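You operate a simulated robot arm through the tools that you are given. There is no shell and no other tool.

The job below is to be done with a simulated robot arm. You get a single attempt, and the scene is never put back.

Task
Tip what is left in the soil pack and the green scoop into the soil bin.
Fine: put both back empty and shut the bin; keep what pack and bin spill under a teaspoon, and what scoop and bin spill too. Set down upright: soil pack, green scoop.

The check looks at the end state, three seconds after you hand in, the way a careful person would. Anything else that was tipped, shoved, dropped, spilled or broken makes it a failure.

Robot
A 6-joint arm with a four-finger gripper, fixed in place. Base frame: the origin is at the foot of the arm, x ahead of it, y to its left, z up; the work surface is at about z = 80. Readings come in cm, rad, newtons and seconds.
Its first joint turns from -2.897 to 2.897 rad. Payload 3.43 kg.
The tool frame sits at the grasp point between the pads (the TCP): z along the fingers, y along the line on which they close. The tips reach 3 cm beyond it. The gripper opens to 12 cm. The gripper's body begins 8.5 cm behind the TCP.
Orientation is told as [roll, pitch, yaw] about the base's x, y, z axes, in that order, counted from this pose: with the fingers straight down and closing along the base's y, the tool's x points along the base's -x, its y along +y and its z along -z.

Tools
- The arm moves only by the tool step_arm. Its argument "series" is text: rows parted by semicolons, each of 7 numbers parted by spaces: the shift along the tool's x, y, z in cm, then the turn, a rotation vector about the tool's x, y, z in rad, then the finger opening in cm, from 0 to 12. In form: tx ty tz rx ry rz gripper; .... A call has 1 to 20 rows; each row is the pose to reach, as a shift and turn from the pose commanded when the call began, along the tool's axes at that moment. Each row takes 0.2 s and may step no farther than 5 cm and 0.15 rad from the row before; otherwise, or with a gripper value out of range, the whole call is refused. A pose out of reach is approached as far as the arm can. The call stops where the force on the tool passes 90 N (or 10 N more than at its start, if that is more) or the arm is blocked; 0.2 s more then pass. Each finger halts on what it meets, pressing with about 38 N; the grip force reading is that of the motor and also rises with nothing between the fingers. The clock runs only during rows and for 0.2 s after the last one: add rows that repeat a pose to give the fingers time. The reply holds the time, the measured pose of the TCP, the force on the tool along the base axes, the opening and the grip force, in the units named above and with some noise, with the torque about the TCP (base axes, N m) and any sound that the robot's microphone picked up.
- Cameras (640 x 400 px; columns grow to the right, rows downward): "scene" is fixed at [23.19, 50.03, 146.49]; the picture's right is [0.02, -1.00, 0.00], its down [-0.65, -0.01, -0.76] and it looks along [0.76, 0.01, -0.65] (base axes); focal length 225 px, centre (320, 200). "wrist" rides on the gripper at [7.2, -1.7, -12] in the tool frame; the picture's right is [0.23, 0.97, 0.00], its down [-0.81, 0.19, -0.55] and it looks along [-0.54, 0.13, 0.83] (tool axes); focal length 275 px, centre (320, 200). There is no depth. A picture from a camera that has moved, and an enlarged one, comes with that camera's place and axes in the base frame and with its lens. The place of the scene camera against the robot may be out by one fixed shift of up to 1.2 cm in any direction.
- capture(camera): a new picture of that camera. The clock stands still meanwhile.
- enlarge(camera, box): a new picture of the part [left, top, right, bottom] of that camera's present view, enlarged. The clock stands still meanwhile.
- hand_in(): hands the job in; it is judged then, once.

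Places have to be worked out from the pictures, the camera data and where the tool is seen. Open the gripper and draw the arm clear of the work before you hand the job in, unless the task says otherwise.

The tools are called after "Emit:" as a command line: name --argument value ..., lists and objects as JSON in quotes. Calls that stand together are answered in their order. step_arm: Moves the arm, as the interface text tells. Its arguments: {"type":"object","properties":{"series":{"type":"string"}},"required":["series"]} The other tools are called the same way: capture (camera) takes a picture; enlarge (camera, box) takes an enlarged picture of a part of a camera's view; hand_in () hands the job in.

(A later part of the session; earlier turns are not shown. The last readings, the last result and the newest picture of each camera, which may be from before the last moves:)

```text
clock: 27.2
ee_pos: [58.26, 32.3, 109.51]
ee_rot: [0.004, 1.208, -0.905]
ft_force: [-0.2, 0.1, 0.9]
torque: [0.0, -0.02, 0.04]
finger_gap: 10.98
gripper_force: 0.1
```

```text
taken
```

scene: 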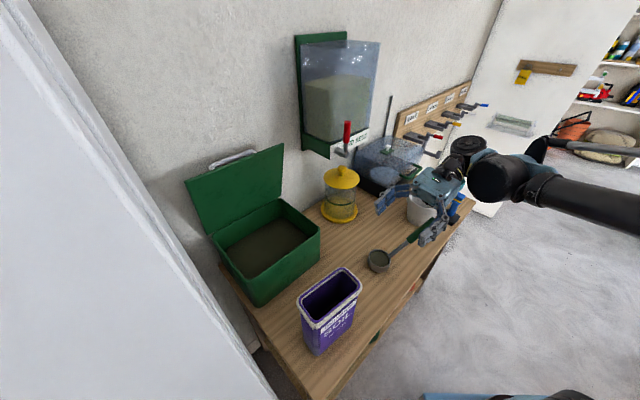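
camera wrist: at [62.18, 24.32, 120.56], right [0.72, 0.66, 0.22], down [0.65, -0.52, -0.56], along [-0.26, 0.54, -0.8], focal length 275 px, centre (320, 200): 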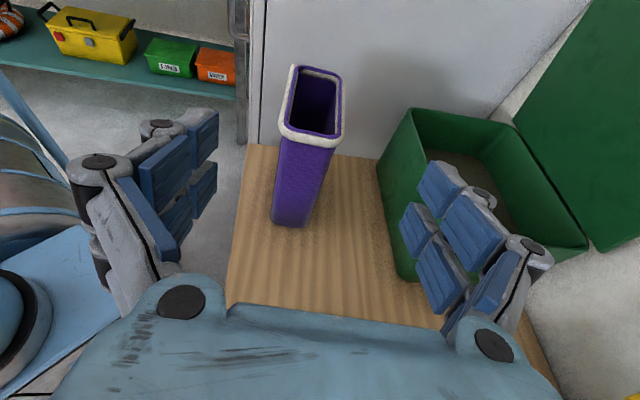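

The wrist camera now has a clear view of the pack from its right end, with the open bin beside it. I enlarge the pack to measure its position and check its soil.

Emit:
enlarge --camera "wrist" --box '[230, 50, 390, 250]'

Emit:
enlarge --camera "wrist" --box '[270, 55, 360, 155]'

```text
2.00 times, centred on (310, 150) of wrist
camera zoom: at [62.18, 24.32, 120.56], right [0.72, 0.66, 0.22], down [0.65, -0.52, -0.56], along [-0.26, 0.54, -0.8], focal length 551 px, centre (340, 300)
```

zoom: 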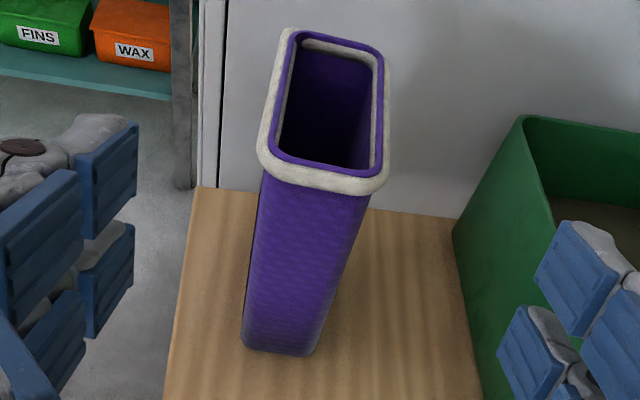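

```text
4.00 times, centred on (315, 105) of wrist
camera zoom: at [62.18, 24.32, 120.56], right [0.72, 0.66, 0.22], down [0.65, -0.52, -0.56], along [-0.26, 0.54, -0.8], focal length 1101 px, centre (340, 580)
```

zoom: 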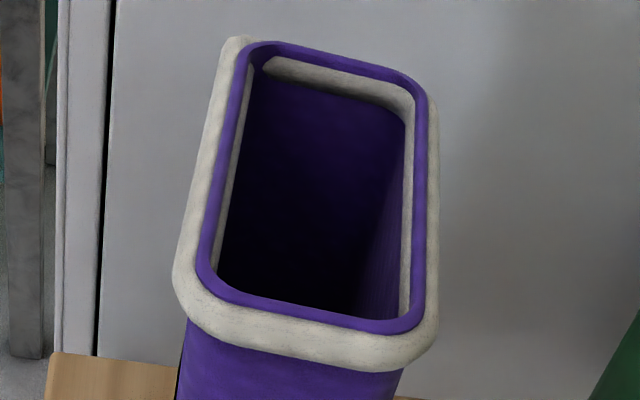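

The pack's rim centre works out at about n=66.3, e=-2.6 with the rim at z≈100.5, body about 6.3 cm wide, turned about 6°. I move down and in along the tool axis to a point short of the pack, keeping the wrist above the scoop handle, and check.

Emit:
step_arm --series "-3 -0.1 1.5 0 0 0 10; -6 -0.2 3 0 0 0 9.5; -9.24 -0.24 4.5 0 0 0 9.5; -9.24 -0.24 8 0 0 0 9.5; -9.24 -0.24 12 0 0 0 9.5; -9.24 -0.24 12 0 0 0 9.5"

Emit:
capture --camera "wrist"

Emit:
capture --camera "scene"

```text
clock: 28.6
ee_pos: [53.18, 38.39, 96.66]
ee_rot: [0.004, 1.203, -0.908]
ft_force: [1.0, 0.8, -0.2]
torque: [0.03, -0.01, 0.02]
finger_gap: 9.48
gripper_force: 0.1
```

```text
taken
camera wrist: at [57.13, 30.49, 107.63], right [0.72, 0.66, 0.22], down [0.65, -0.52, -0.56], along [-0.26, 0.54, -0.8], focal length 275 px, centre (320, 200)
```

wrist: 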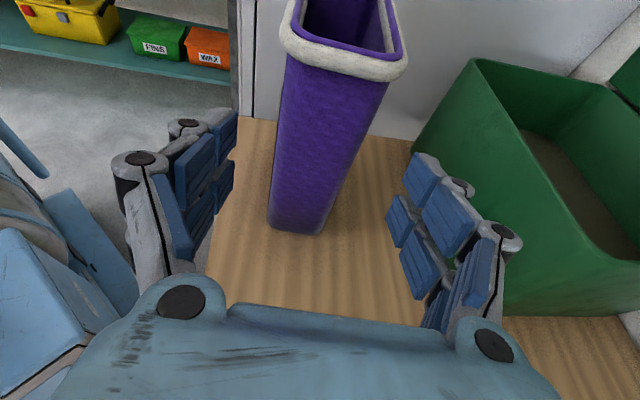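

```text
taken
```

scene: 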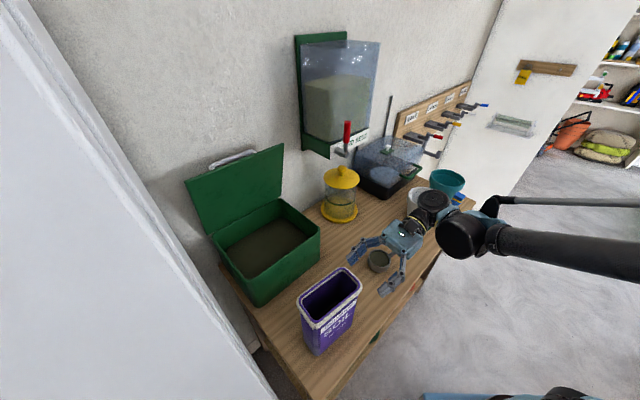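

The pack is centred between the fingers with 13 cm still to go along the tool axis. I check clearance to the scoop under the wrist before going in.

Emit:
enlarge --camera "scene" --box '[330, 170, 490, 310]'

```text
2.86 times, centred on (410, 240) of scene
camera zoom: at [23.19, 50.03, 146.49], right [0.02, -1.0, 0.0], down [-0.65, -0.01, -0.76], along [0.76, 0.01, -0.65], focal length 642 px, centre (63, 86)
```

zoom: 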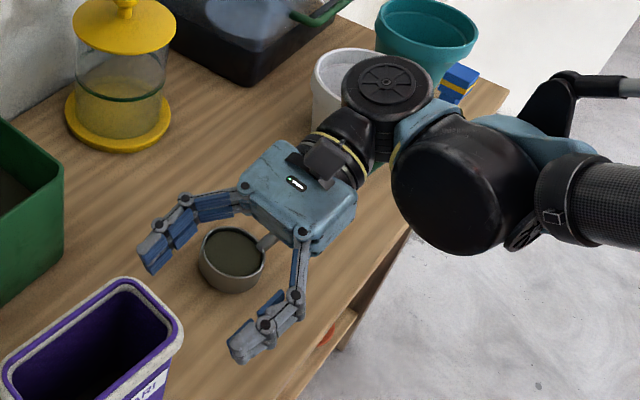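

The wrist passes well above the scoop handle and forces are nil. I advance the remaining 13 cm with the fingers open to 9.5 cm on both sides of the pack.

Emit:
step_arm --series "0 0 3 0 0 0 9.5; 0 0 6 0 0 0 9.5; 0 0 8.5 0 0 0 9.5; 0 0 11 0 0 0 9.5; 0 0 12.8 0 0 0 9.5; 0 0 12.8 0 0 0 9.5"

Emit:
capture --camera "wrist"

Emit:
enlarge --camera "scene" --box '[260, 200, 460, 370]'

```text
clock: 30.0
ee_pos: [45.8, 48.0, 92.1]
ee_rot: [0.003, 1.204, -0.905]
ft_force: [-0.7, 0.0, 0.5]
torque: [0.01, 0.02, -0.02]
finger_gap: 9.47
gripper_force: 0.0
```

```text
taken
camera wrist: at [49.8, 40.03, 103.15], right [0.72, 0.66, 0.22], down [0.65, -0.52, -0.56], along [-0.26, 0.54, -0.8], focal length 275 px, centre (320, 200)
```

wrist: 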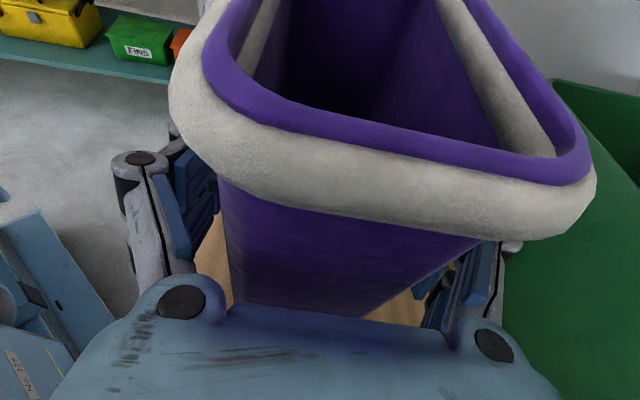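

```text
2.35 times, centred on (360, 285) of scene
camera zoom: at [23.19, 50.03, 146.49], right [0.02, -1.0, 0.0], down [-0.65, -0.01, -0.76], along [0.76, 0.01, -0.65], focal length 529 px, centre (226, 0)
```

zoom: 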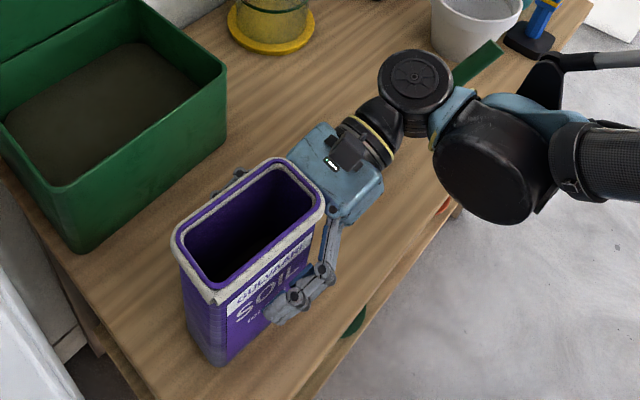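

The fingers straddle the pack below its cuff and the palm is clear of it. I close the gripper on the pack.

Emit:
step_arm --series "0 0 0 0 0 0 8; 0 0 0 0 0 0 7; 0 0 0 0 0 0 6; 0 0 0 0 0 0 5; 0 0 0 0 0 0 4; 0 0 0 0 0 0 4"

Emit:
enlarge --camera "scene" --box '[260, 200, 460, 370]'

```text
clock: 31.4
ee_pos: [45.84, 47.81, 92.17]
ee_rot: [0.002, 1.204, -0.906]
ft_force: [-2.5, -2.2, 2.7]
torque: [-0.11, 0.66, 0.2]
finger_gap: 6.49
gripper_force: 37.9
```

```text
2.35 times, centred on (360, 285) of scene
camera zoom: at [23.19, 50.03, 146.49], right [0.02, -1.0, 0.0], down [-0.65, -0.01, -0.76], along [0.76, 0.01, -0.65], focal length 529 px, centre (226, 0)
```

zoom: 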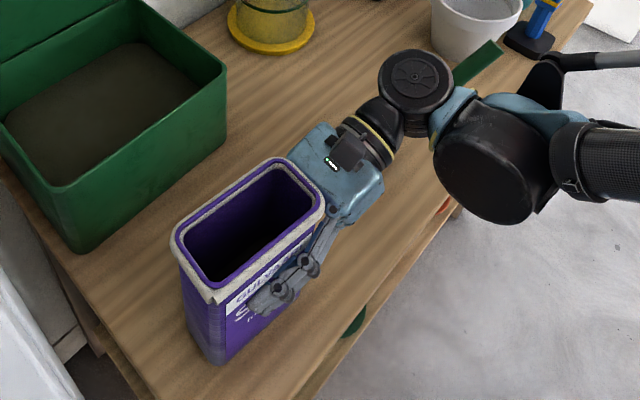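

Gripped at 6.5 cm width with full force. I lift it straight up slowly first, then look at whether it hangs level.

Emit:
step_arm --series "0.47 0 -0.18 0 0 0 4; 0.93 0 -0.36 0 0 0 4; 1.87 0 -0.72 0 0 0 4; 2.8 0 -1.08 0 0 0 4; 2.8 0 -1.08 0 0 0 4"

Emit:
enlarge --camera "scene" --box '[260, 200, 460, 370]'

```text
clock: 32.6
ee_pos: [45.62, 47.79, 95.17]
ee_rot: [0.003, 1.204, -0.905]
ft_force: [-0.1, -1.6, -3.5]
torque: [-0.04, 0.02, -0.01]
finger_gap: 6.43
gripper_force: 38.4
```

```text
2.35 times, centred on (360, 285) of scene
camera zoom: at [23.19, 50.03, 146.49], right [0.02, -1.0, 0.0], down [-0.65, -0.01, -0.76], along [0.76, 0.01, -0.65], focal length 529 px, centre (226, 0)
```

zoom: 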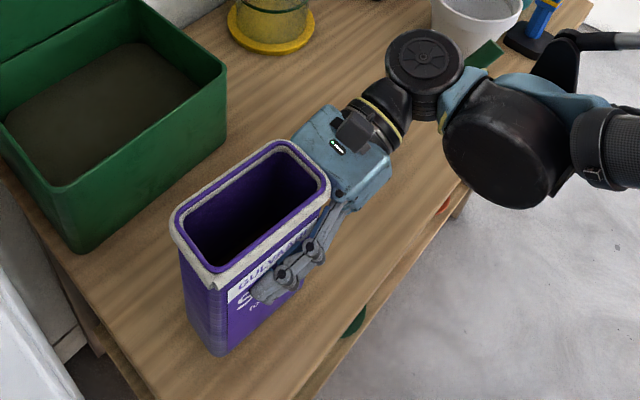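

The pack hangs level, weighing about 3.5 N, with no torque about the grasp. I lift it another 22 cm to clear the bin.

Emit:
step_arm --series "2.8 0 -1.08 0 0 0 4; 6.1 0 -2.33 0 0 0 4; 9.4 0 -3.6 0 0 0 4; 12.7 0 -4.87 0 0 0 4; 16.2 0 -6.2 0 0 0 4; 19 0 -7.3 0 0 0 4; 20.5 0 -7.9 0 0 0 4; 20.5 0 -7.9 0 0 0 4"

Emit:
capture --camera "scene"

Emit:
capture --camera "wrist"

```text
clock: 34.4
ee_pos: [45.77, 47.87, 117.06]
ee_rot: [0.003, 1.205, -0.907]
ft_force: [-0.3, -0.7, -3.0]
torque: [0.01, 0.01, 0.02]
finger_gap: 6.42
gripper_force: 37.6
```

```text
taken
```

scene: 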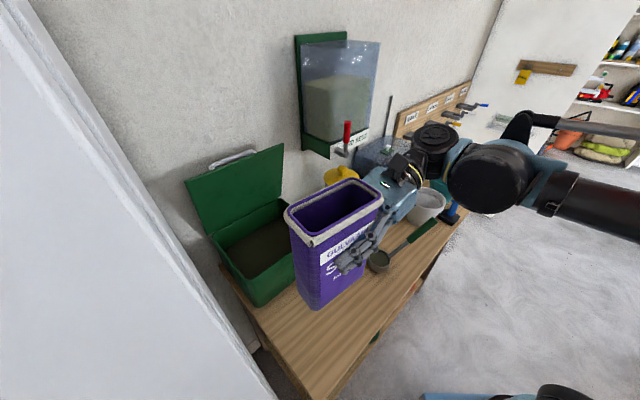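

```text
taken
camera wrist: at [49.79, 39.91, 128.17], right [0.72, 0.66, 0.22], down [0.65, -0.52, -0.56], along [-0.26, 0.54, -0.8], focal length 275 px, centre (320, 200)
```

wrist: 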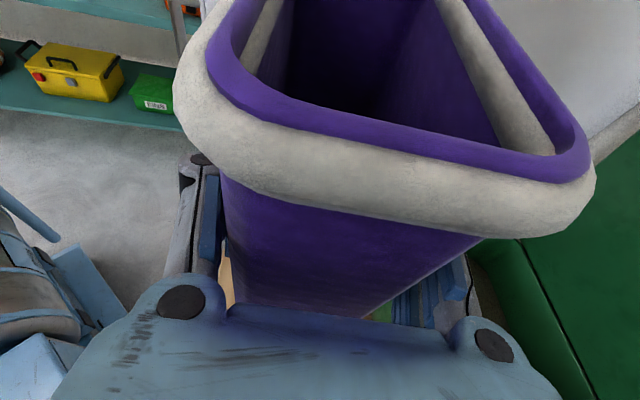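

Pack held level at z≈117. I now carry it over the bin to about (62.5, 64.5), yawing so the tool points along +y, with the arm on the base side.

Emit:
step_arm --series "0.12 2.9 0.32 -0.077 0 0.03 4; 0.25 5.9 0.64 -0.155 0 0.059 4; 0.37 8.8 0.96 -0.232 0 0.089 4; 0.49 11.7 1.28 -0.31 0 0.119 4; 0.61 14.6 1.6 -0.387 0 0.149 4; 0.74 17.6 1.92 -0.464 0 0.178 4; 0.86 20.5 2.24 -0.542 0 0.208 4; 0.98 23.4 2.56 -0.619 0 0.2376 4; 0.98 23.4 2.56 -0.619 0 0.2376 4"

Emit:
capture --camera "scene"

Emit:
capture --camera "wrist"

```text
clock: 36.4
ee_pos: [62.59, 64.45, 117.15]
ee_rot: [0.002, 1.206, -1.569]
ft_force: [-0.3, 1.0, -2.5]
torque: [-0.03, -0.02, 0.0]
finger_gap: 6.36
gripper_force: 37.6
```

```text
taken
```

scene: 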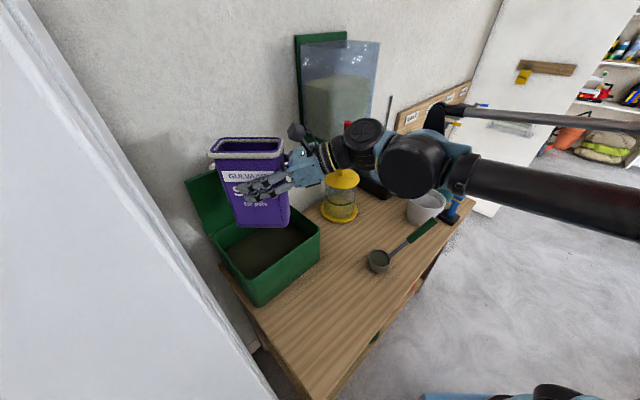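

```text
taken
camera wrist: at [60.81, 55.7, 128.12], right [0.97, 0.08, 0.22], down [0.19, -0.81, -0.56], along [0.13, 0.59, -0.8], focal length 275 px, centre (320, 200)
```

wrist: 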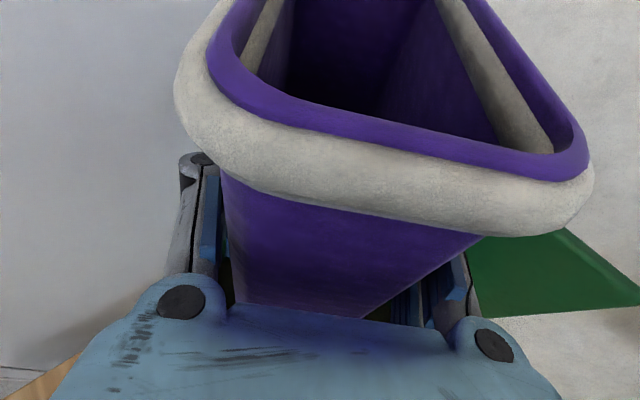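

The pack is over the bin but a bit far in; I want its pouring lip better aligned with the bin's long side. I shift back to n≈83 and yaw by +0.4 rad, staying level.

Emit:
step_arm --series "-0.45 -1.15 -1.18 0.094 0 -0.036 4; -0.9 -2.3 -2.36 0.187 0 -0.072 4; -1.35 -3.45 -3.54 0.28 0 -0.107 4; -1.8 -4.6 -4.72 0.374 0 -0.143 4; -1.8 -4.6 -4.72 0.374 0 -0.143 4"

Emit:
capture --camera "scene"

```text
clock: 37.6
ee_pos: [57.9, 59.31, 117.22]
ee_rot: [0.003, 1.206, -1.167]
ft_force: [0.2, -0.2, -2.9]
torque: [-0.01, -0.04, -0.02]
finger_gap: 6.33
gripper_force: 38.0
```

```text
taken
```

scene: 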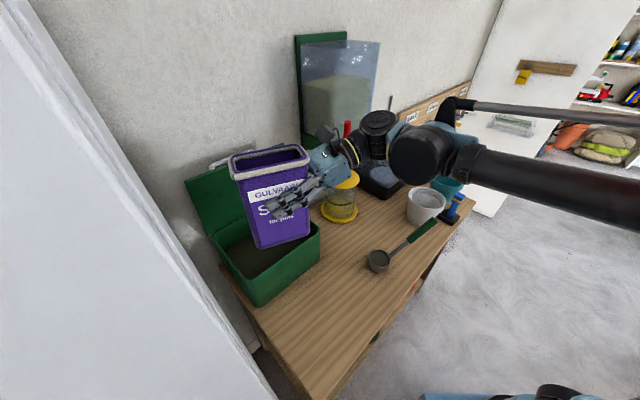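

Everything is level and steady. I begin the twist that tips the mouth towards the wall side of the bin, first by 0.6 rad, to confirm direction and reach.

Emit:
step_arm --series "0 0 0 0 0 0.1 4; 0 0 0 0 0 0.2 4; 0 0 0 0 0 0.3 4; 0 0 0 0 0 0.4 4; 0 0 0 0 0 0.5 4; 0 0 0 0 0 0.6 4; 0 0 0 0 0 0.6 4"

Emit:
capture --camera "scene"

Emit:
capture --camera "wrist"

```text
clock: 39.2
ee_pos: [58.08, 59.45, 117.22]
ee_rot: [-0.976, 0.881, -2.261]
ft_force: [0.2, 0.1, -2.9]
torque: [0.01, -0.02, 0.0]
finger_gap: 6.28
gripper_force: 38.3
```

```text
taken
```

scene: 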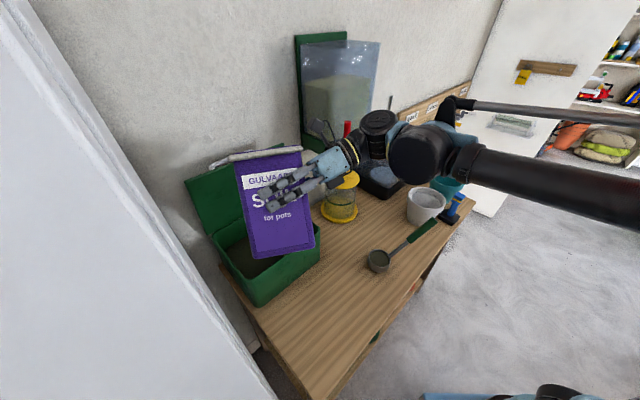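

```text
taken
camera wrist: at [63.82, 52.18, 127.97], right [0.91, 0.24, -0.34], down [0.03, -0.85, -0.53], along [-0.41, 0.47, -0.78], focal length 275 px, centre (320, 200)
```

wrist: 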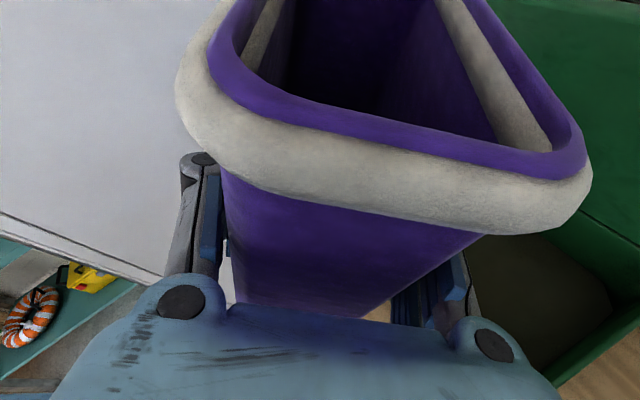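

The twist works and the pack is steady. I continue to about 1.2 rad.

Emit:
step_arm --series "0 0 0 0 0 0.1 4; 0 0 0 0 0 0.2 4; 0 0 0 0 0 0.3 4; 0 0 0 0 0 0.4 4; 0 0 0 0 0 0.5 4; 0 0 0 0 0 0.6 4; 0 0 0 0 0 0.6 4"

Emit:
capture --camera "scene"

Emit:
capture --camera "wrist"

```text
clock: 40.8
ee_pos: [57.86, 59.26, 117.19]
ee_rot: [-1.18, 0.345, -2.605]
ft_force: [0.0, 0.8, -3.1]
torque: [0.01, -0.08, 0.0]
finger_gap: 6.26
gripper_force: 38.4
```

```text
taken
```

scene: 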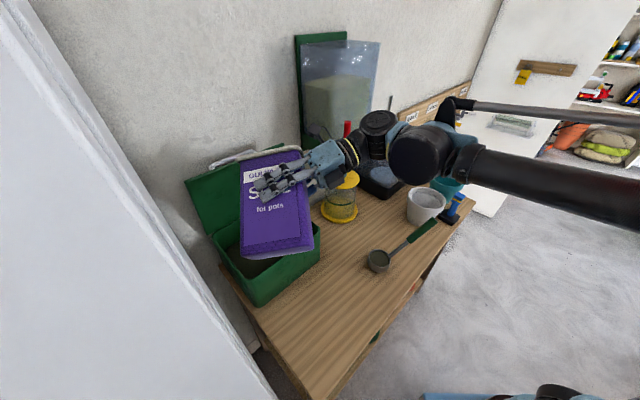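

```text
taken
camera wrist: at [67.27, 52.63, 125.4], right [0.64, -0.05, -0.77], down [-0.37, -0.9, -0.24], along [-0.68, 0.44, -0.59], focal length 275 px, centre (320, 200)
```

wrist: 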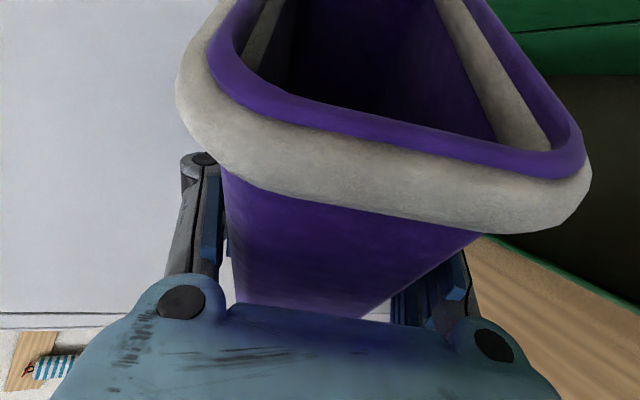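

At about 69° the near end of the lip would be close over the bin's front wall, so I shift the pack 3.5 cm towards the wall and 1.5 cm left, then twist a bit further.

Emit:
step_arm --series "1.0 0.03 0.9 0 0 0 4; 2.0 0.05 1.7 0 0 0 4; 2.86 0.08 2.52 0 0 0 4; 2.86 0.08 2.52 0 0 0.1 4; 2.86 0.08 2.52 0 0 0.2 4; 2.86 0.08 2.52 0 0 0.3 4; 2.86 0.08 2.52 0 0 0.3 4"

Emit:
capture --camera "scene"

Emit:
capture --camera "wrist"

```text
clock: 42.4
ee_pos: [59.42, 62.87, 117.3]
ee_rot: [-1.192, 0.254, -2.644]
ft_force: [0.3, 0.2, -2.2]
torque: [0.0, -0.06, -0.01]
finger_gap: 6.22
gripper_force: 38.3
out of reach, approached as far as the arm can: row 5, 6, 7
```

```text
taken
```

scene: 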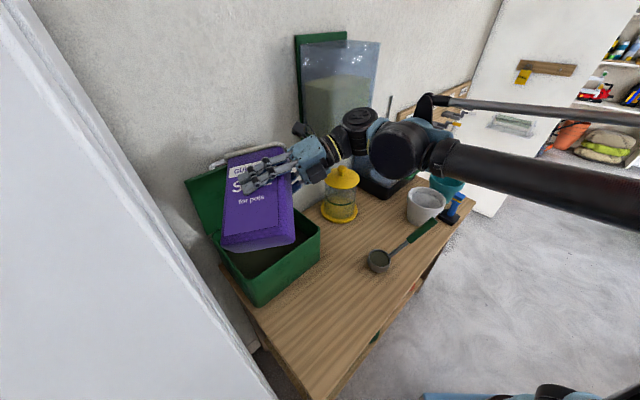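

```text
taken
camera wrist: at [69.25, 56.11, 124.9], right [0.57, -0.1, -0.82], down [-0.42, -0.89, -0.18], along [-0.71, 0.44, -0.55], focal length 275 px, centre (320, 200)
```

wrist: 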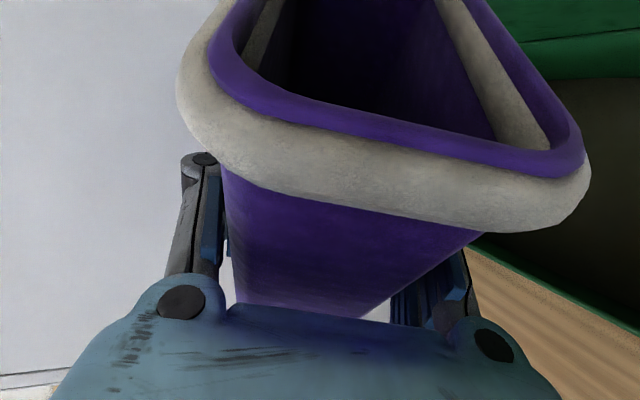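

The twist in this sense stops at about 1.3 rad (joint limit), so I will untwist here over the bin, then turn the tool to point outwards and use the opposite twist, which should have more range.

Emit:
step_arm --series "0 0 0 0 0 -0.15 4; 0 0 0 0 0 -0.3 4; 0 0 0 0 0 -0.45 4; 0 0 0 0 0 -0.6 4; 0 0 0 0 0 -0.75 4; 0 0 0 0 0 -0.9 4; 0 0 0 0 0 -1.05 4; 0 0 0 0 0 -1.2 4; 0 0 0 0 0 -1.35 4; 0 0 0 0 0 -1.5 4; 0 0 0 0 0 -1.5 4"

Emit:
enlarge --camera "scene" --box '[170, 100, 400, 310]'

```text
clock: 44.8
ee_pos: [59.3, 62.87, 117.2]
ee_rot: [0.483, 1.155, -0.652]
ft_force: [-0.1, 0.4, -2.6]
torque: [-0.01, 0.05, 0.0]
finger_gap: 6.22
gripper_force: 37.7
```

```text
1.90 times, centred on (285, 205) of scene
camera zoom: at [23.19, 50.03, 146.49], right [0.02, -1.0, 0.0], down [-0.65, -0.01, -0.76], along [0.76, 0.01, -0.65], focal length 428 px, centre (387, 190)
```

zoom: 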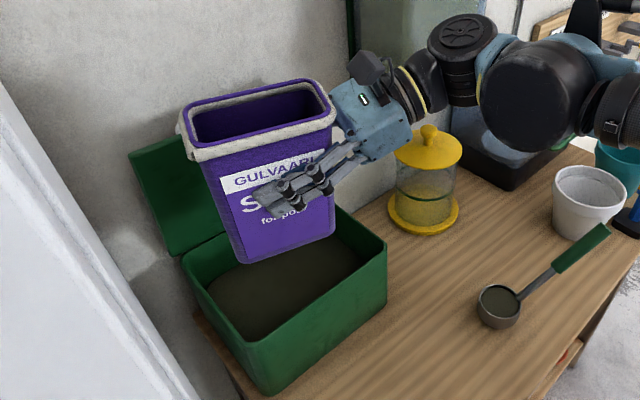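

The pack is nearly upright again (residual twist -0.2). I level it exactly before turning.

Emit:
step_arm --series "0 0 0 0 0 0.1 4; 0 0 0 0 0 0.2 4; 0 0 0 0 0 0.2 4"

Emit:
step_arm --series "-0.283 0.376 -0.743 -0.123 0 0.047 4; -0.567 0.752 -1.485 -0.246 0 0.094 4; -0.85 1.128 -2.228 -0.369 0 0.141 4; -1.133 1.503 -2.97 -0.492 0 0.188 4; -1.417 1.879 -3.713 -0.615 0 0.235 4; -1.7 2.255 -4.455 -0.738 0 0.282 4; -1.983 2.631 -5.198 -0.861 0 0.329 4; -2.267 3.007 -5.94 -0.984 0 0.376 4; -2.55 3.383 -6.683 -1.107 0 0.423 4; -2.833 3.758 -7.425 -1.23 0 0.47 4; -3.117 4.134 -8.168 -1.353 0 0.517 4; -3.4 4.51 -8.91 -1.476 0 0.564 4; -3.4 4.51 -8.91 -1.476 0 0.564 4"

Emit:
capture --camera "scene"

Emit:
capture --camera "wrist"

```text
clock: 45.6
ee_pos: [59.48, 62.83, 117.21]
ee_rot: [0.0, 1.202, -1.172]
ft_force: [0.0, -0.1, -3.1]
torque: [-0.03, -0.03, -0.03]
finger_gap: 6.19
gripper_force: 37.9
```

```text
clock: 48.4
ee_pos: [76.73, 45.81, 117.17]
ee_rot: [-0.055, 1.22, -2.442]
ft_force: [-40.2, 32.2, -12.6]
torque: [-0.8, -0.27, 3.38]
finger_gap: 6.34
gripper_force: 37.9
out of reach, approached as far as the arm can: row 8, 9, 10, 11, 12, 13
```

```text
taken
```

scene: 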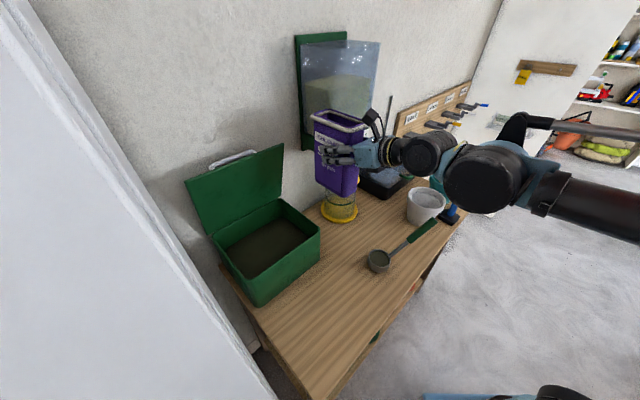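

```text
taken
camera wrist: at [69.3, 40.86, 128.01], right [0.72, -0.66, 0.2], down [-0.46, -0.68, -0.58], along [0.51, 0.32, -0.79], focal length 275 px, centre (320, 200)
```

wrist: 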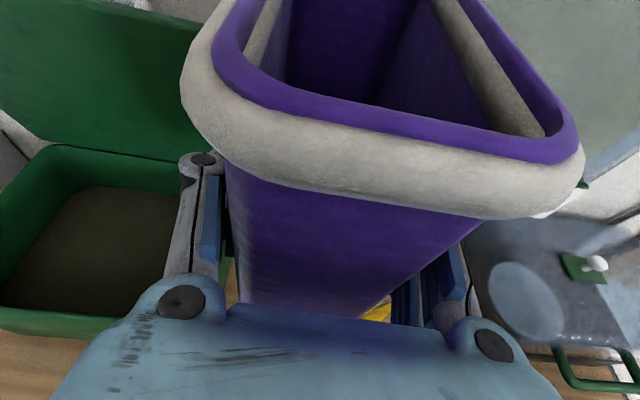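

The turn ran out of range and carried the pack to (76.7, 45.8), and a 50 N force shows it is pressing against something, probably the tap of the bird-seed dispenser. I look closely before moving anything.

Emit:
enlarge --camera "scene" --box '[280, 80, 440, 240]'

Emit:
enlarge --camera "wrist" --box '[420, 0, 640, 250]'

```text
2.50 times, centred on (360, 160) of scene
camera zoom: at [23.19, 50.03, 146.49], right [0.02, -1.0, 0.0], down [-0.65, -0.01, -0.76], along [0.76, 0.01, -0.65], focal length 562 px, centre (220, 300)
```

zoom: 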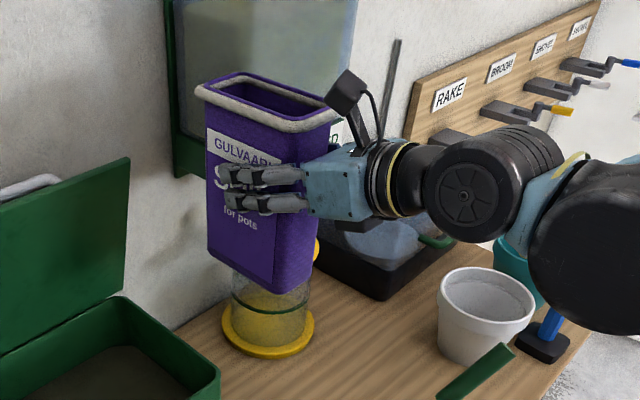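

```text
1.60 times, centred on (530, 125) of wrist
camera zoom: at [69.3, 40.86, 128.01], right [0.72, -0.66, 0.2], down [-0.46, -0.68, -0.58], along [0.51, 0.32, -0.79], focal length 440 px, centre (-16, 320)
```

zoom: 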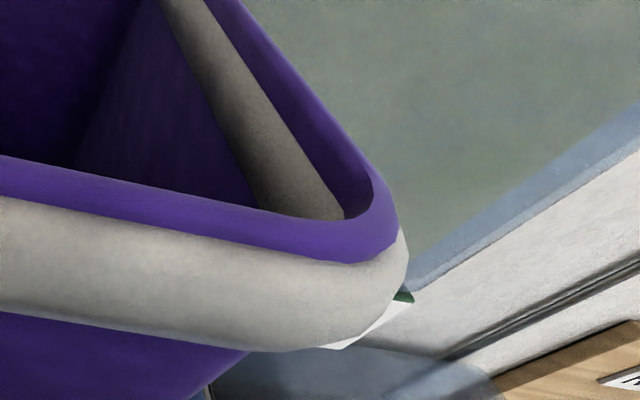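

The pack's side leans against the dispenser's tap, with the contact pushing it towards the bin. I move it straight back sideways (towards the bin), away from the tap, and inspect.

Emit:
step_arm --series "-0.05 -1.5 -0.1 0 0 0 4; -0.1 -4 -0.3 0 0 0 4; -0.25 -8.45 -0.68 0 0 0 4; -0.25 -8.45 -0.68 0 0 0 4"

Emit:
capture --camera "scene"

Emit:
enlarge --camera "scene" --box '[230, 80, 430, 240]'

```text
clock: 49.4
ee_pos: [74.64, 47.75, 117.25]
ee_rot: [-0.061, 1.227, -2.404]
ft_force: [0.1, 0.1, -3.8]
torque: [-0.03, 0.01, -0.01]
finger_gap: 6.18
gripper_force: 38.5
out of reach, approached as far as the arm can: row 1, 2, 3, 4
```

```text
taken
```

scene: 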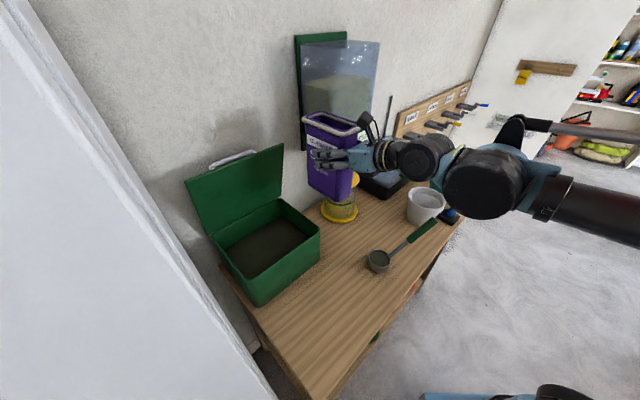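

```text
2.50 times, centred on (330, 160) of scene
camera zoom: at [23.19, 50.03, 146.49], right [0.02, -1.0, 0.0], down [-0.65, -0.01, -0.76], along [0.76, 0.01, -0.65], focal length 562 px, centre (295, 300)
```

zoom: 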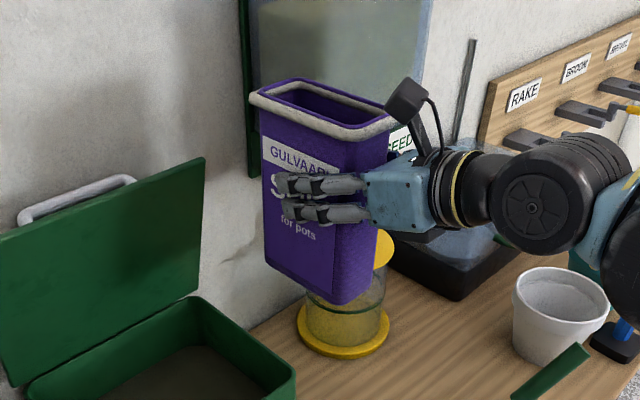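

The contact is gone (force back to the pack's weight); the arm was pinned at a joint limit. I turn the yaw back to a comfortable heading while moving the pack back in front of the bin.

Emit:
step_arm --series "-0.04 -1 -0.03 0.115 -0.01 -0.052 4; -0.13 -3 -0.1 0.231 -0.021 -0.1045 4; -0.26 -6 -0.2 0.231 -0.021 -0.1045 4; -0.44 -10 -0.34 0.231 -0.021 -0.1045 4; -0.44 -10 -0.34 0.231 -0.021 -0.1045 4"

Emit:
capture --camera "scene"

Emit:
enlarge --camera "scene" --box '[270, 80, 450, 240]'

```text
clock: 50.6
ee_pos: [67.23, 54.5, 117.3]
ee_rot: [-0.022, 1.21, -2.116]
ft_force: [-0.9, 0.3, -2.7]
torque: [-0.02, -0.06, 0.01]
finger_gap: 6.18
gripper_force: 37.8
```

```text
taken
```

scene: 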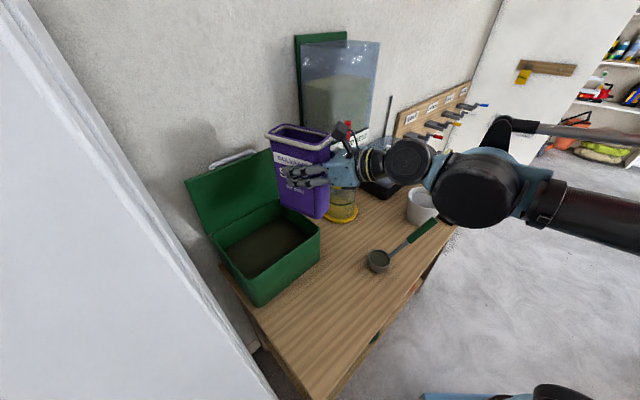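

```text
2.50 times, centred on (360, 160) of scene
camera zoom: at [23.19, 50.03, 146.49], right [0.02, -1.0, 0.0], down [-0.65, -0.01, -0.76], along [0.76, 0.01, -0.65], focal length 562 px, centre (220, 300)
```

zoom: 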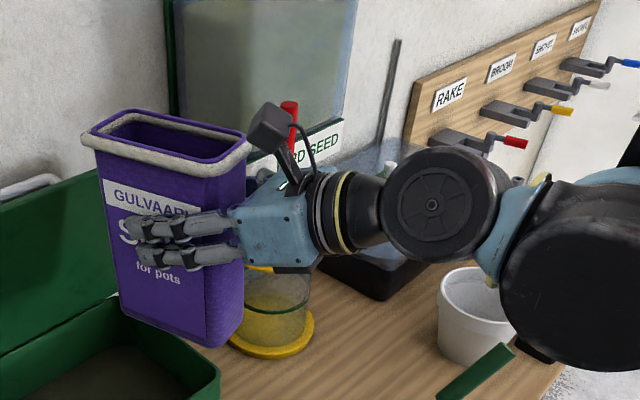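

The red lever still stands as it did at the start and nothing seems spilled. Now at (67.2, 54.5) I twist the other way (mouth swinging left over the bin), first to -0.7 rad, to confirm the range.

Emit:
step_arm --series "0 0 0 0 0 -0.1 4; 0 0 0 0 0 -0.2 4; 0 0 0 0 0 -0.3 4; 0 0 0 0 0 -0.4 4; 0 0 0 0 0 -0.5 4; 0 0 0 0 0 -0.6 4; 0 0 0 0 0 -0.7 4; 0 0 0 0 0 -0.7 4"

Emit:
capture --camera "scene"

```text
clock: 52.4
ee_pos: [67.11, 54.3, 117.34]
ee_rot: [1.039, 0.805, -0.921]
ft_force: [0.4, -0.1, -3.6]
torque: [-0.01, 0.05, -0.02]
finger_gap: 6.18
gripper_force: 37.8
```

```text
taken
```

scene: 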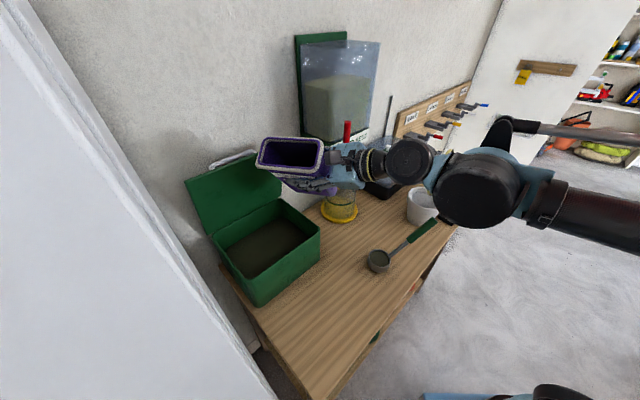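

The pack now tips left towards the bin and the scene camera looks into its mouth; I enlarge to see the soil inside.

Emit:
enlarge --camera "scene" --box '[230, 110, 390, 230]'

Emit:
capture --camera "wrist"

```text
3.33 times, centred on (310, 170) of scene
camera zoom: at [23.19, 50.03, 146.49], right [0.02, -1.0, 0.0], down [-0.65, -0.01, -0.76], along [0.76, 0.01, -0.65], focal length 749 px, centre (353, 300)
```

zoom: 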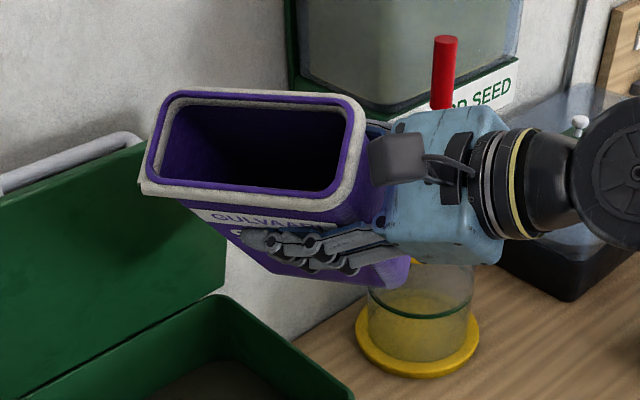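

```text
taken
camera wrist: at [57.29, 48.78, 125.69], right [0.66, -0.06, 0.75], down [0.23, -0.93, -0.27], along [0.71, 0.36, -0.6], focal length 275 px, centre (320, 200)
```

wrist: 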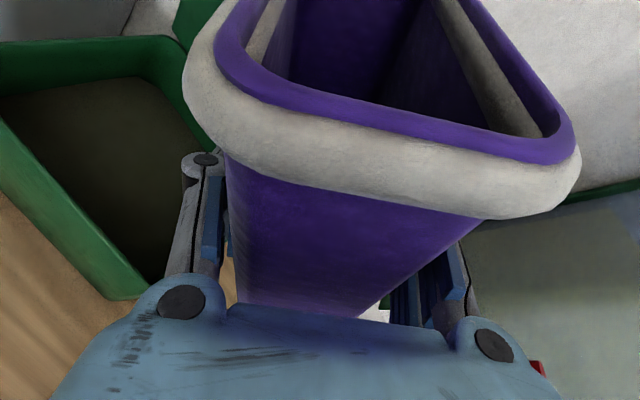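

I now swing the heading by -0.64 rad (to about 22° azimuth) so the mouth will empty towards the middle of the bin, keeping the tilt.

Emit:
step_arm --series "0.26 -0.16 0.24 -0.076 -0.064 0.038 4; 0.51 -0.33 0.48 -0.153 -0.128 0.076 4; 0.77 -0.49 0.73 -0.229 -0.193 0.114 4; 1.03 -0.65 0.97 -0.305 -0.257 0.151 4; 1.28 -0.82 1.21 -0.382 -0.321 0.189 4; 1.54 -0.98 1.45 -0.458 -0.385 0.227 4; 1.54 -0.98 1.45 -0.458 -0.385 0.227 4"

Emit:
capture --camera "scene"

Emit:
capture --camera "wrist"

```text
clock: 54.0
ee_pos: [68.2, 54.51, 117.34]
ee_rot: [1.029, 0.793, -1.229]
ft_force: [-0.3, 0.7, -2.5]
torque: [0.05, 0.05, -0.05]
finger_gap: 6.16
gripper_force: 37.3
out of reach, approached as far as the arm can: row 3, 4, 5, 6, 7
```

```text
taken
```

scene: 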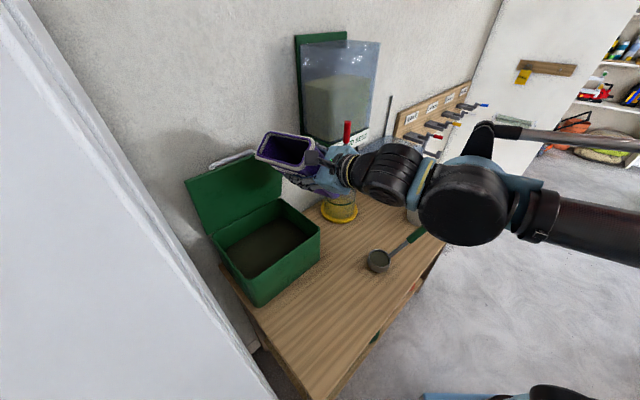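

```text
taken
camera wrist: at [57.11, 52.21, 125.75], right [0.62, -0.24, 0.75], down [-0.05, -0.96, -0.26], along [0.78, 0.12, -0.61], focal length 275 px, centre (320, 200)
```

wrist: 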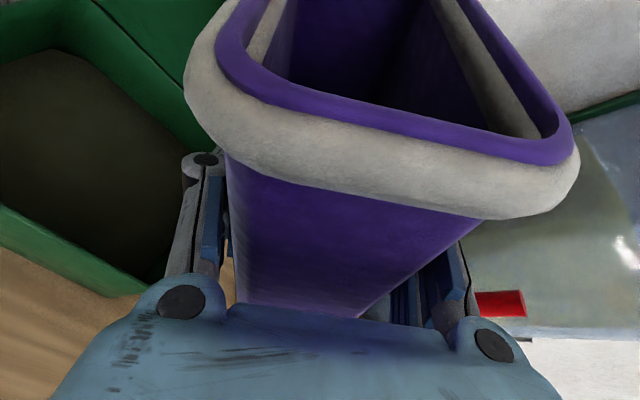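

The heading stops near 43° azimuth, so I will instead roll the pack about its own long axis with the heading near 67°, which keeps the tool within range. I first go to a 45° roll, a bit higher and further from the lid.

Emit:
step_arm --series "1.0 0.26 -0.18 0.0075 0.047 -0.042 4; 2.0 0.5 -0.36 0.015 0.094 -0.084 4; 3.0 0.78 -0.55 0.0225 0.14 -0.125 4; 3.9 1.03 -0.73 0.03 0.1875 -0.167 4; 3.9 1.03 -0.73 0.03 0.1875 -0.167 4"

Emit:
capture --camera "scene"

```text
clock: 55.2
ee_pos: [67.43, 56.12, 121.02]
ee_rot: [1.228, 0.73, -0.896]
ft_force: [0.1, 0.2, -2.4]
torque: [-0.01, 0.07, 0.0]
finger_gap: 6.16
gripper_force: 37.9
```

```text
taken
```

scene: 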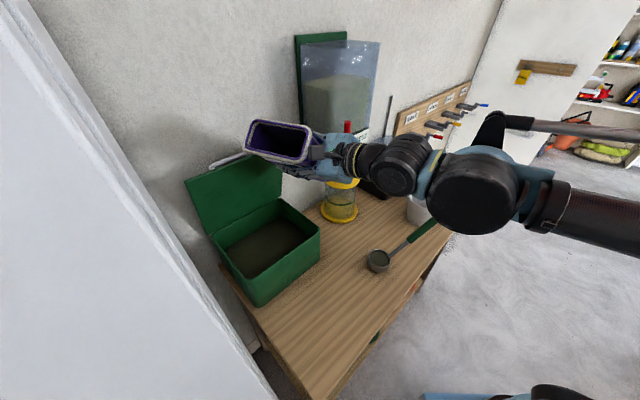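

The pose is reached with the pack rolled 45°. I roll it to about 85° while rising to z=124 so that its bottom edge stays clear of the lid, tap and wall.

Emit:
step_arm --series "0.7 0.76 -0.05 -0.042 0 -0.109 4; 1.4 1.53 -0.1 -0.083 0 -0.218 4; 2.03 2.29 -0.15 -0.125 0 -0.327 4; 2.03 2.29 -0.15 -0.167 0 -0.436 4; 2.03 2.29 -0.15 -0.208 0 -0.545 4; 2.03 2.29 -0.15 -0.25 0 -0.654 4; 2.03 2.29 -0.15 -0.25 0 -0.654 4"

Emit:
capture --camera "scene"

Emit:
capture --camera "wrist"

```text
clock: 56.8
ee_pos: [67.85, 56.57, 124.08]
ee_rot: [1.534, 0.071, -0.767]
ft_force: [0.1, -0.3, -3.2]
torque: [0.02, 0.08, -0.05]
finger_gap: 6.15
gripper_force: 38.2
```

```text
taken
```

scene: 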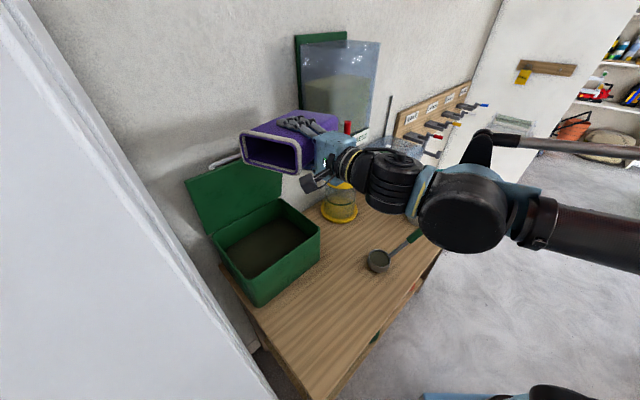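

```text
taken
camera wrist: at [54.3, 52.77, 123.44], right [-0.09, 0.14, 0.99], down [0.21, -0.96, 0.15], along [0.97, 0.23, 0.06], focal length 275 px, centre (320, 200)
```

wrist: 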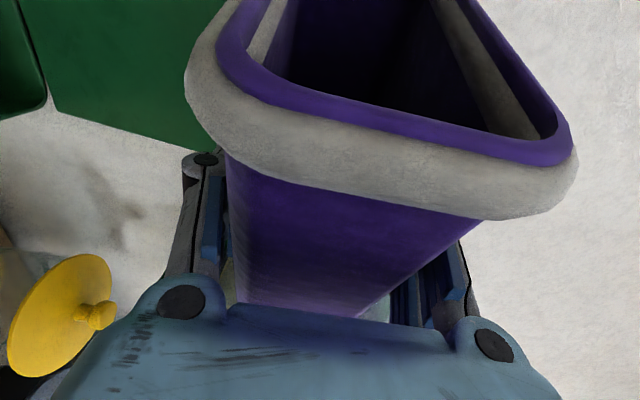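

Rolled to about 85° with no soil lost (weight unchanged). I look into the mouth with the scene camera.

Emit:
enlarge --camera "scene" --box '[220, 90, 370, 200]'

```text
3.64 times, centred on (295, 145) of scene
camera zoom: at [23.19, 50.03, 146.49], right [0.02, -1.0, 0.0], down [-0.65, -0.01, -0.76], along [0.76, 0.01, -0.65], focal length 817 px, centre (411, 400)
```

zoom: 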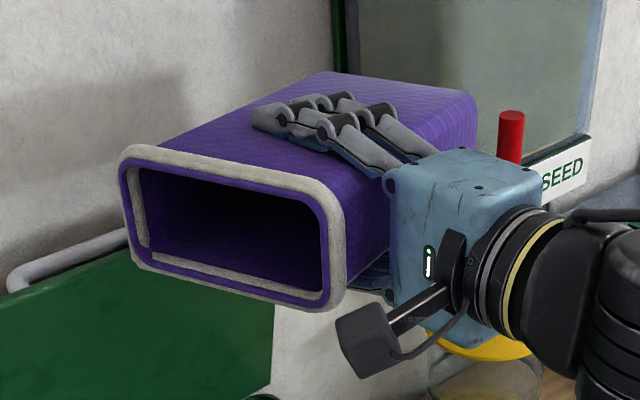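

The mouth is facing left over the bin and still holds its soil. I move 5 cm further over the bin and dip the far end by 10° so the soil will run out at the far corner, well inside the bin.

Emit:
step_arm --series "-0.02 0.04 1.3 0.04 -0.004 -0.015 4; -0.05 0.08 2.6 0.08 -0.007 -0.03 4; -0.07 0.12 3.9 0.12 -0.011 -0.045 4; -0.09 0.16 5.0 0.158 -0.0145 -0.0604 4; -0.09 0.16 5.0 0.158 -0.0145 -0.0604 4"

Emit:
capture --camera "scene"

Emit:
enlarge --camera "scene" --box '[180, 90, 390, 310]'

```text
clock: 58.0
ee_pos: [71.66, 60.14, 123.98]
ee_rot: [1.383, 0.028, -0.778]
ft_force: [0.1, 1.0, -2.8]
torque: [0.03, 0.09, 0.04]
finger_gap: 6.14
gripper_force: 37.6
```

```text
taken
```

scene: 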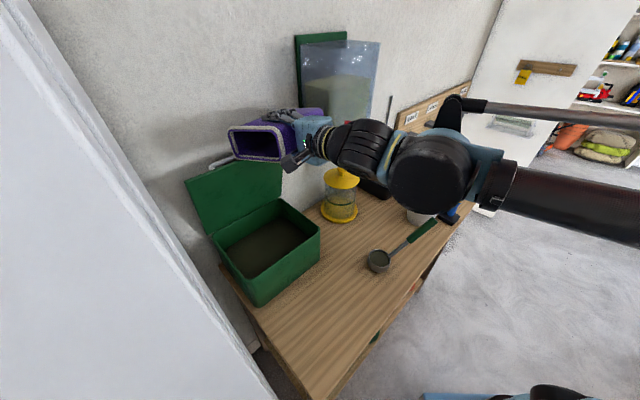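

```text
1.82 times, centred on (285, 200) of scene
camera zoom: at [23.19, 50.03, 146.49], right [0.02, -1.0, 0.0], down [-0.65, -0.01, -0.76], along [0.76, 0.01, -0.65], focal length 409 px, centre (384, 200)
```

zoom: 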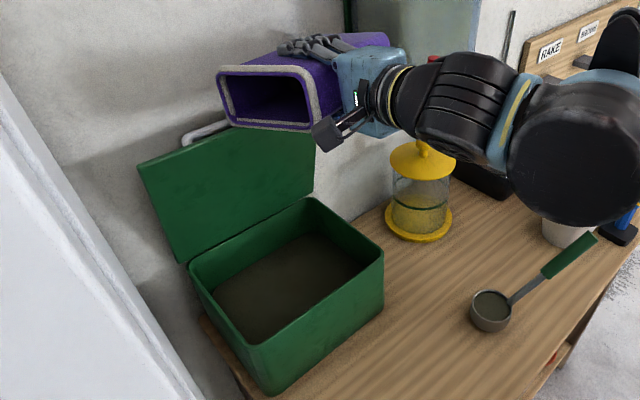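

The mouth spans roughly n=85–97 over the bin, far end lowest. I roll further to about 110° while lowering 4.5 cm, and check whether the soil starts to run.

Emit:
step_arm --series "0 0 0 -0.036 0 -0.093 4; 0 0 0 -0.071 0 -0.187 4; -0.03 -1.5 0.28 -0.107 0 -0.28 4; -0.05 -3 0.57 -0.132 0 -0.345 4; -0.08 -4.41 0.85 -0.1556 0 -0.4073 4; -0.08 -4.41 0.85 -0.1556 0 -0.4073 4"

Emit:
enlarge --camera "scene" --box '[180, 90, 390, 310]'

Emit:
capture --camera "wrist"

```text
clock: 59.4
ee_pos: [70.34, 59.97, 120.35]
ee_rot: [1.539, -0.384, -0.736]
ft_force: [-11.1, -23.0, 33.5]
torque: [0.99, -1.85, -0.74]
finger_gap: 6.21
gripper_force: 37.9
```

```text
1.82 times, centred on (285, 200) of scene
camera zoom: at [23.19, 50.03, 146.49], right [0.02, -1.0, 0.0], down [-0.65, -0.01, -0.76], along [0.76, 0.01, -0.65], focal length 409 px, centre (384, 200)
```

zoom: 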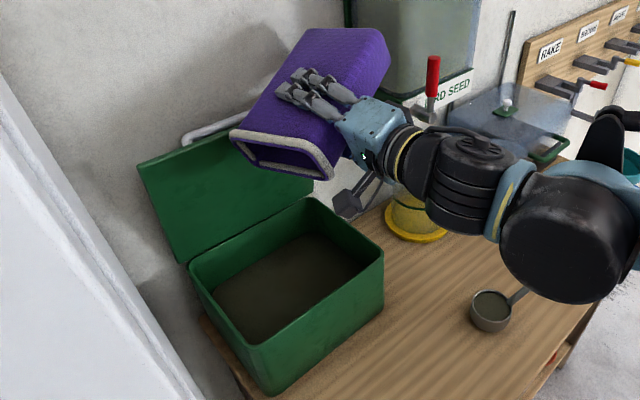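

```text
taken
camera wrist: at [57.7, 55.05, 116.52], right [-0.41, 0.41, 0.82], down [0.13, -0.86, 0.5], along [0.9, 0.31, 0.3], focal length 275 px, centre (320, 200)
```

wrist: 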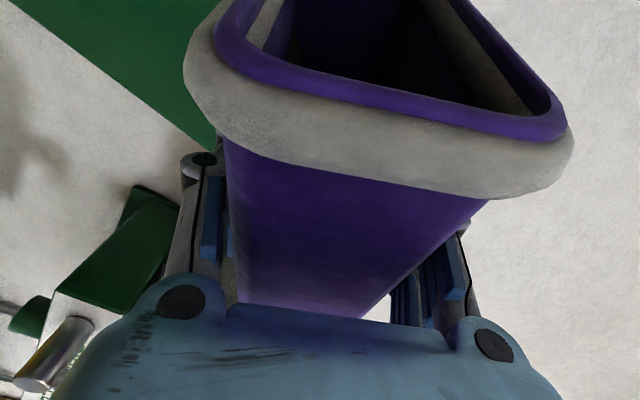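

The force (about 33 N up) shows the pack's underside is resting on the top edge of the open lid. I raise it straight up 4 cm right away.

Emit:
step_arm --series "-0.56 1.39 -0.05 0 0 0 4; -1.12 2.78 -0.09 0 0 0 4; -1.5 3.7 -0.12 0 0 0 4; -1.5 3.7 -0.12 0 0 0 4"

Emit:
enlarge --camera "scene" --box '[180, 90, 390, 310]'

Emit:
capture --camera "wrist"

```text
clock: 60.4
ee_pos: [71.65, 60.06, 123.65]
ee_rot: [1.531, -0.378, -0.731]
ft_force: [0.3, 1.2, -3.0]
torque: [0.01, 0.07, -0.02]
finger_gap: 6.15
gripper_force: 37.8
```

```text
1.82 times, centred on (285, 200) of scene
camera zoom: at [23.19, 50.03, 146.49], right [0.02, -1.0, 0.0], down [-0.65, -0.01, -0.76], along [0.76, 0.01, -0.65], focal length 409 px, centre (384, 200)
```

zoom: 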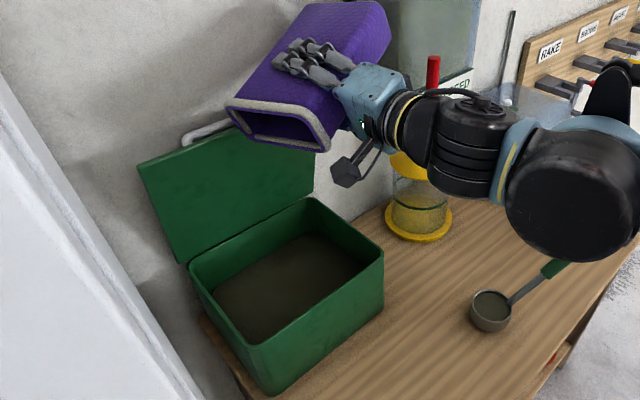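

```text
taken
camera wrist: at [58.89, 55.13, 119.97], right [-0.4, 0.41, 0.82], down [0.14, -0.86, 0.5], along [0.91, 0.31, 0.29], focal length 275 px, centre (320, 200)
```

wrist: 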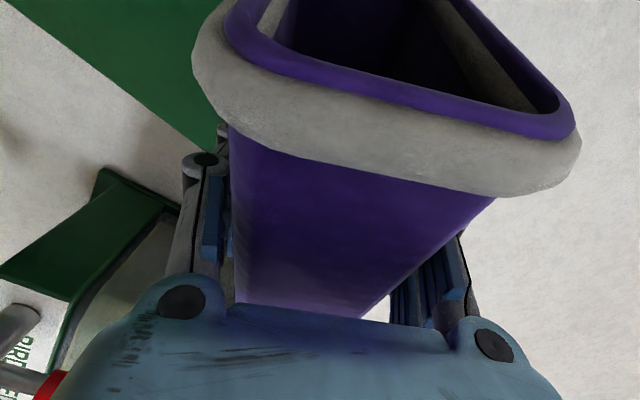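

Contact is gone and the soil is still inside. I roll on to about 125° at this height, then check.

Emit:
step_arm --series "0 0 0 -0.031 0 -0.082 4; 0 0 0 -0.062 0 -0.163 4; 0 0 0 -0.094 0 -0.245 4; 0 0 0 -0.094 0 -0.245 4; 0 0 0 -0.094 0 -0.245 4"

Emit:
enlarge --camera "scene" --box '[180, 90, 390, 310]'

```text
clock: 61.6
ee_pos: [71.41, 60.21, 123.55]
ee_rot: [1.617, -0.623, -0.735]
ft_force: [-0.2, 0.5, -1.2]
torque: [-0.01, 0.06, -0.01]
finger_gap: 6.14
gripper_force: 38.5
```

```text
1.82 times, centred on (285, 200) of scene
camera zoom: at [23.19, 50.03, 146.49], right [0.02, -1.0, 0.0], down [-0.65, -0.01, -0.76], along [0.76, 0.01, -0.65], focal length 409 px, centre (384, 200)
```

zoom: 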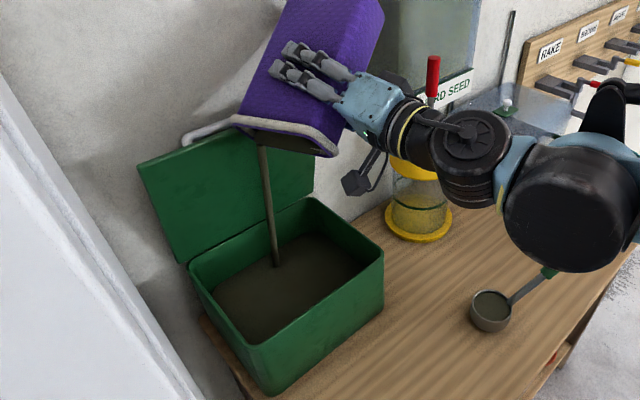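

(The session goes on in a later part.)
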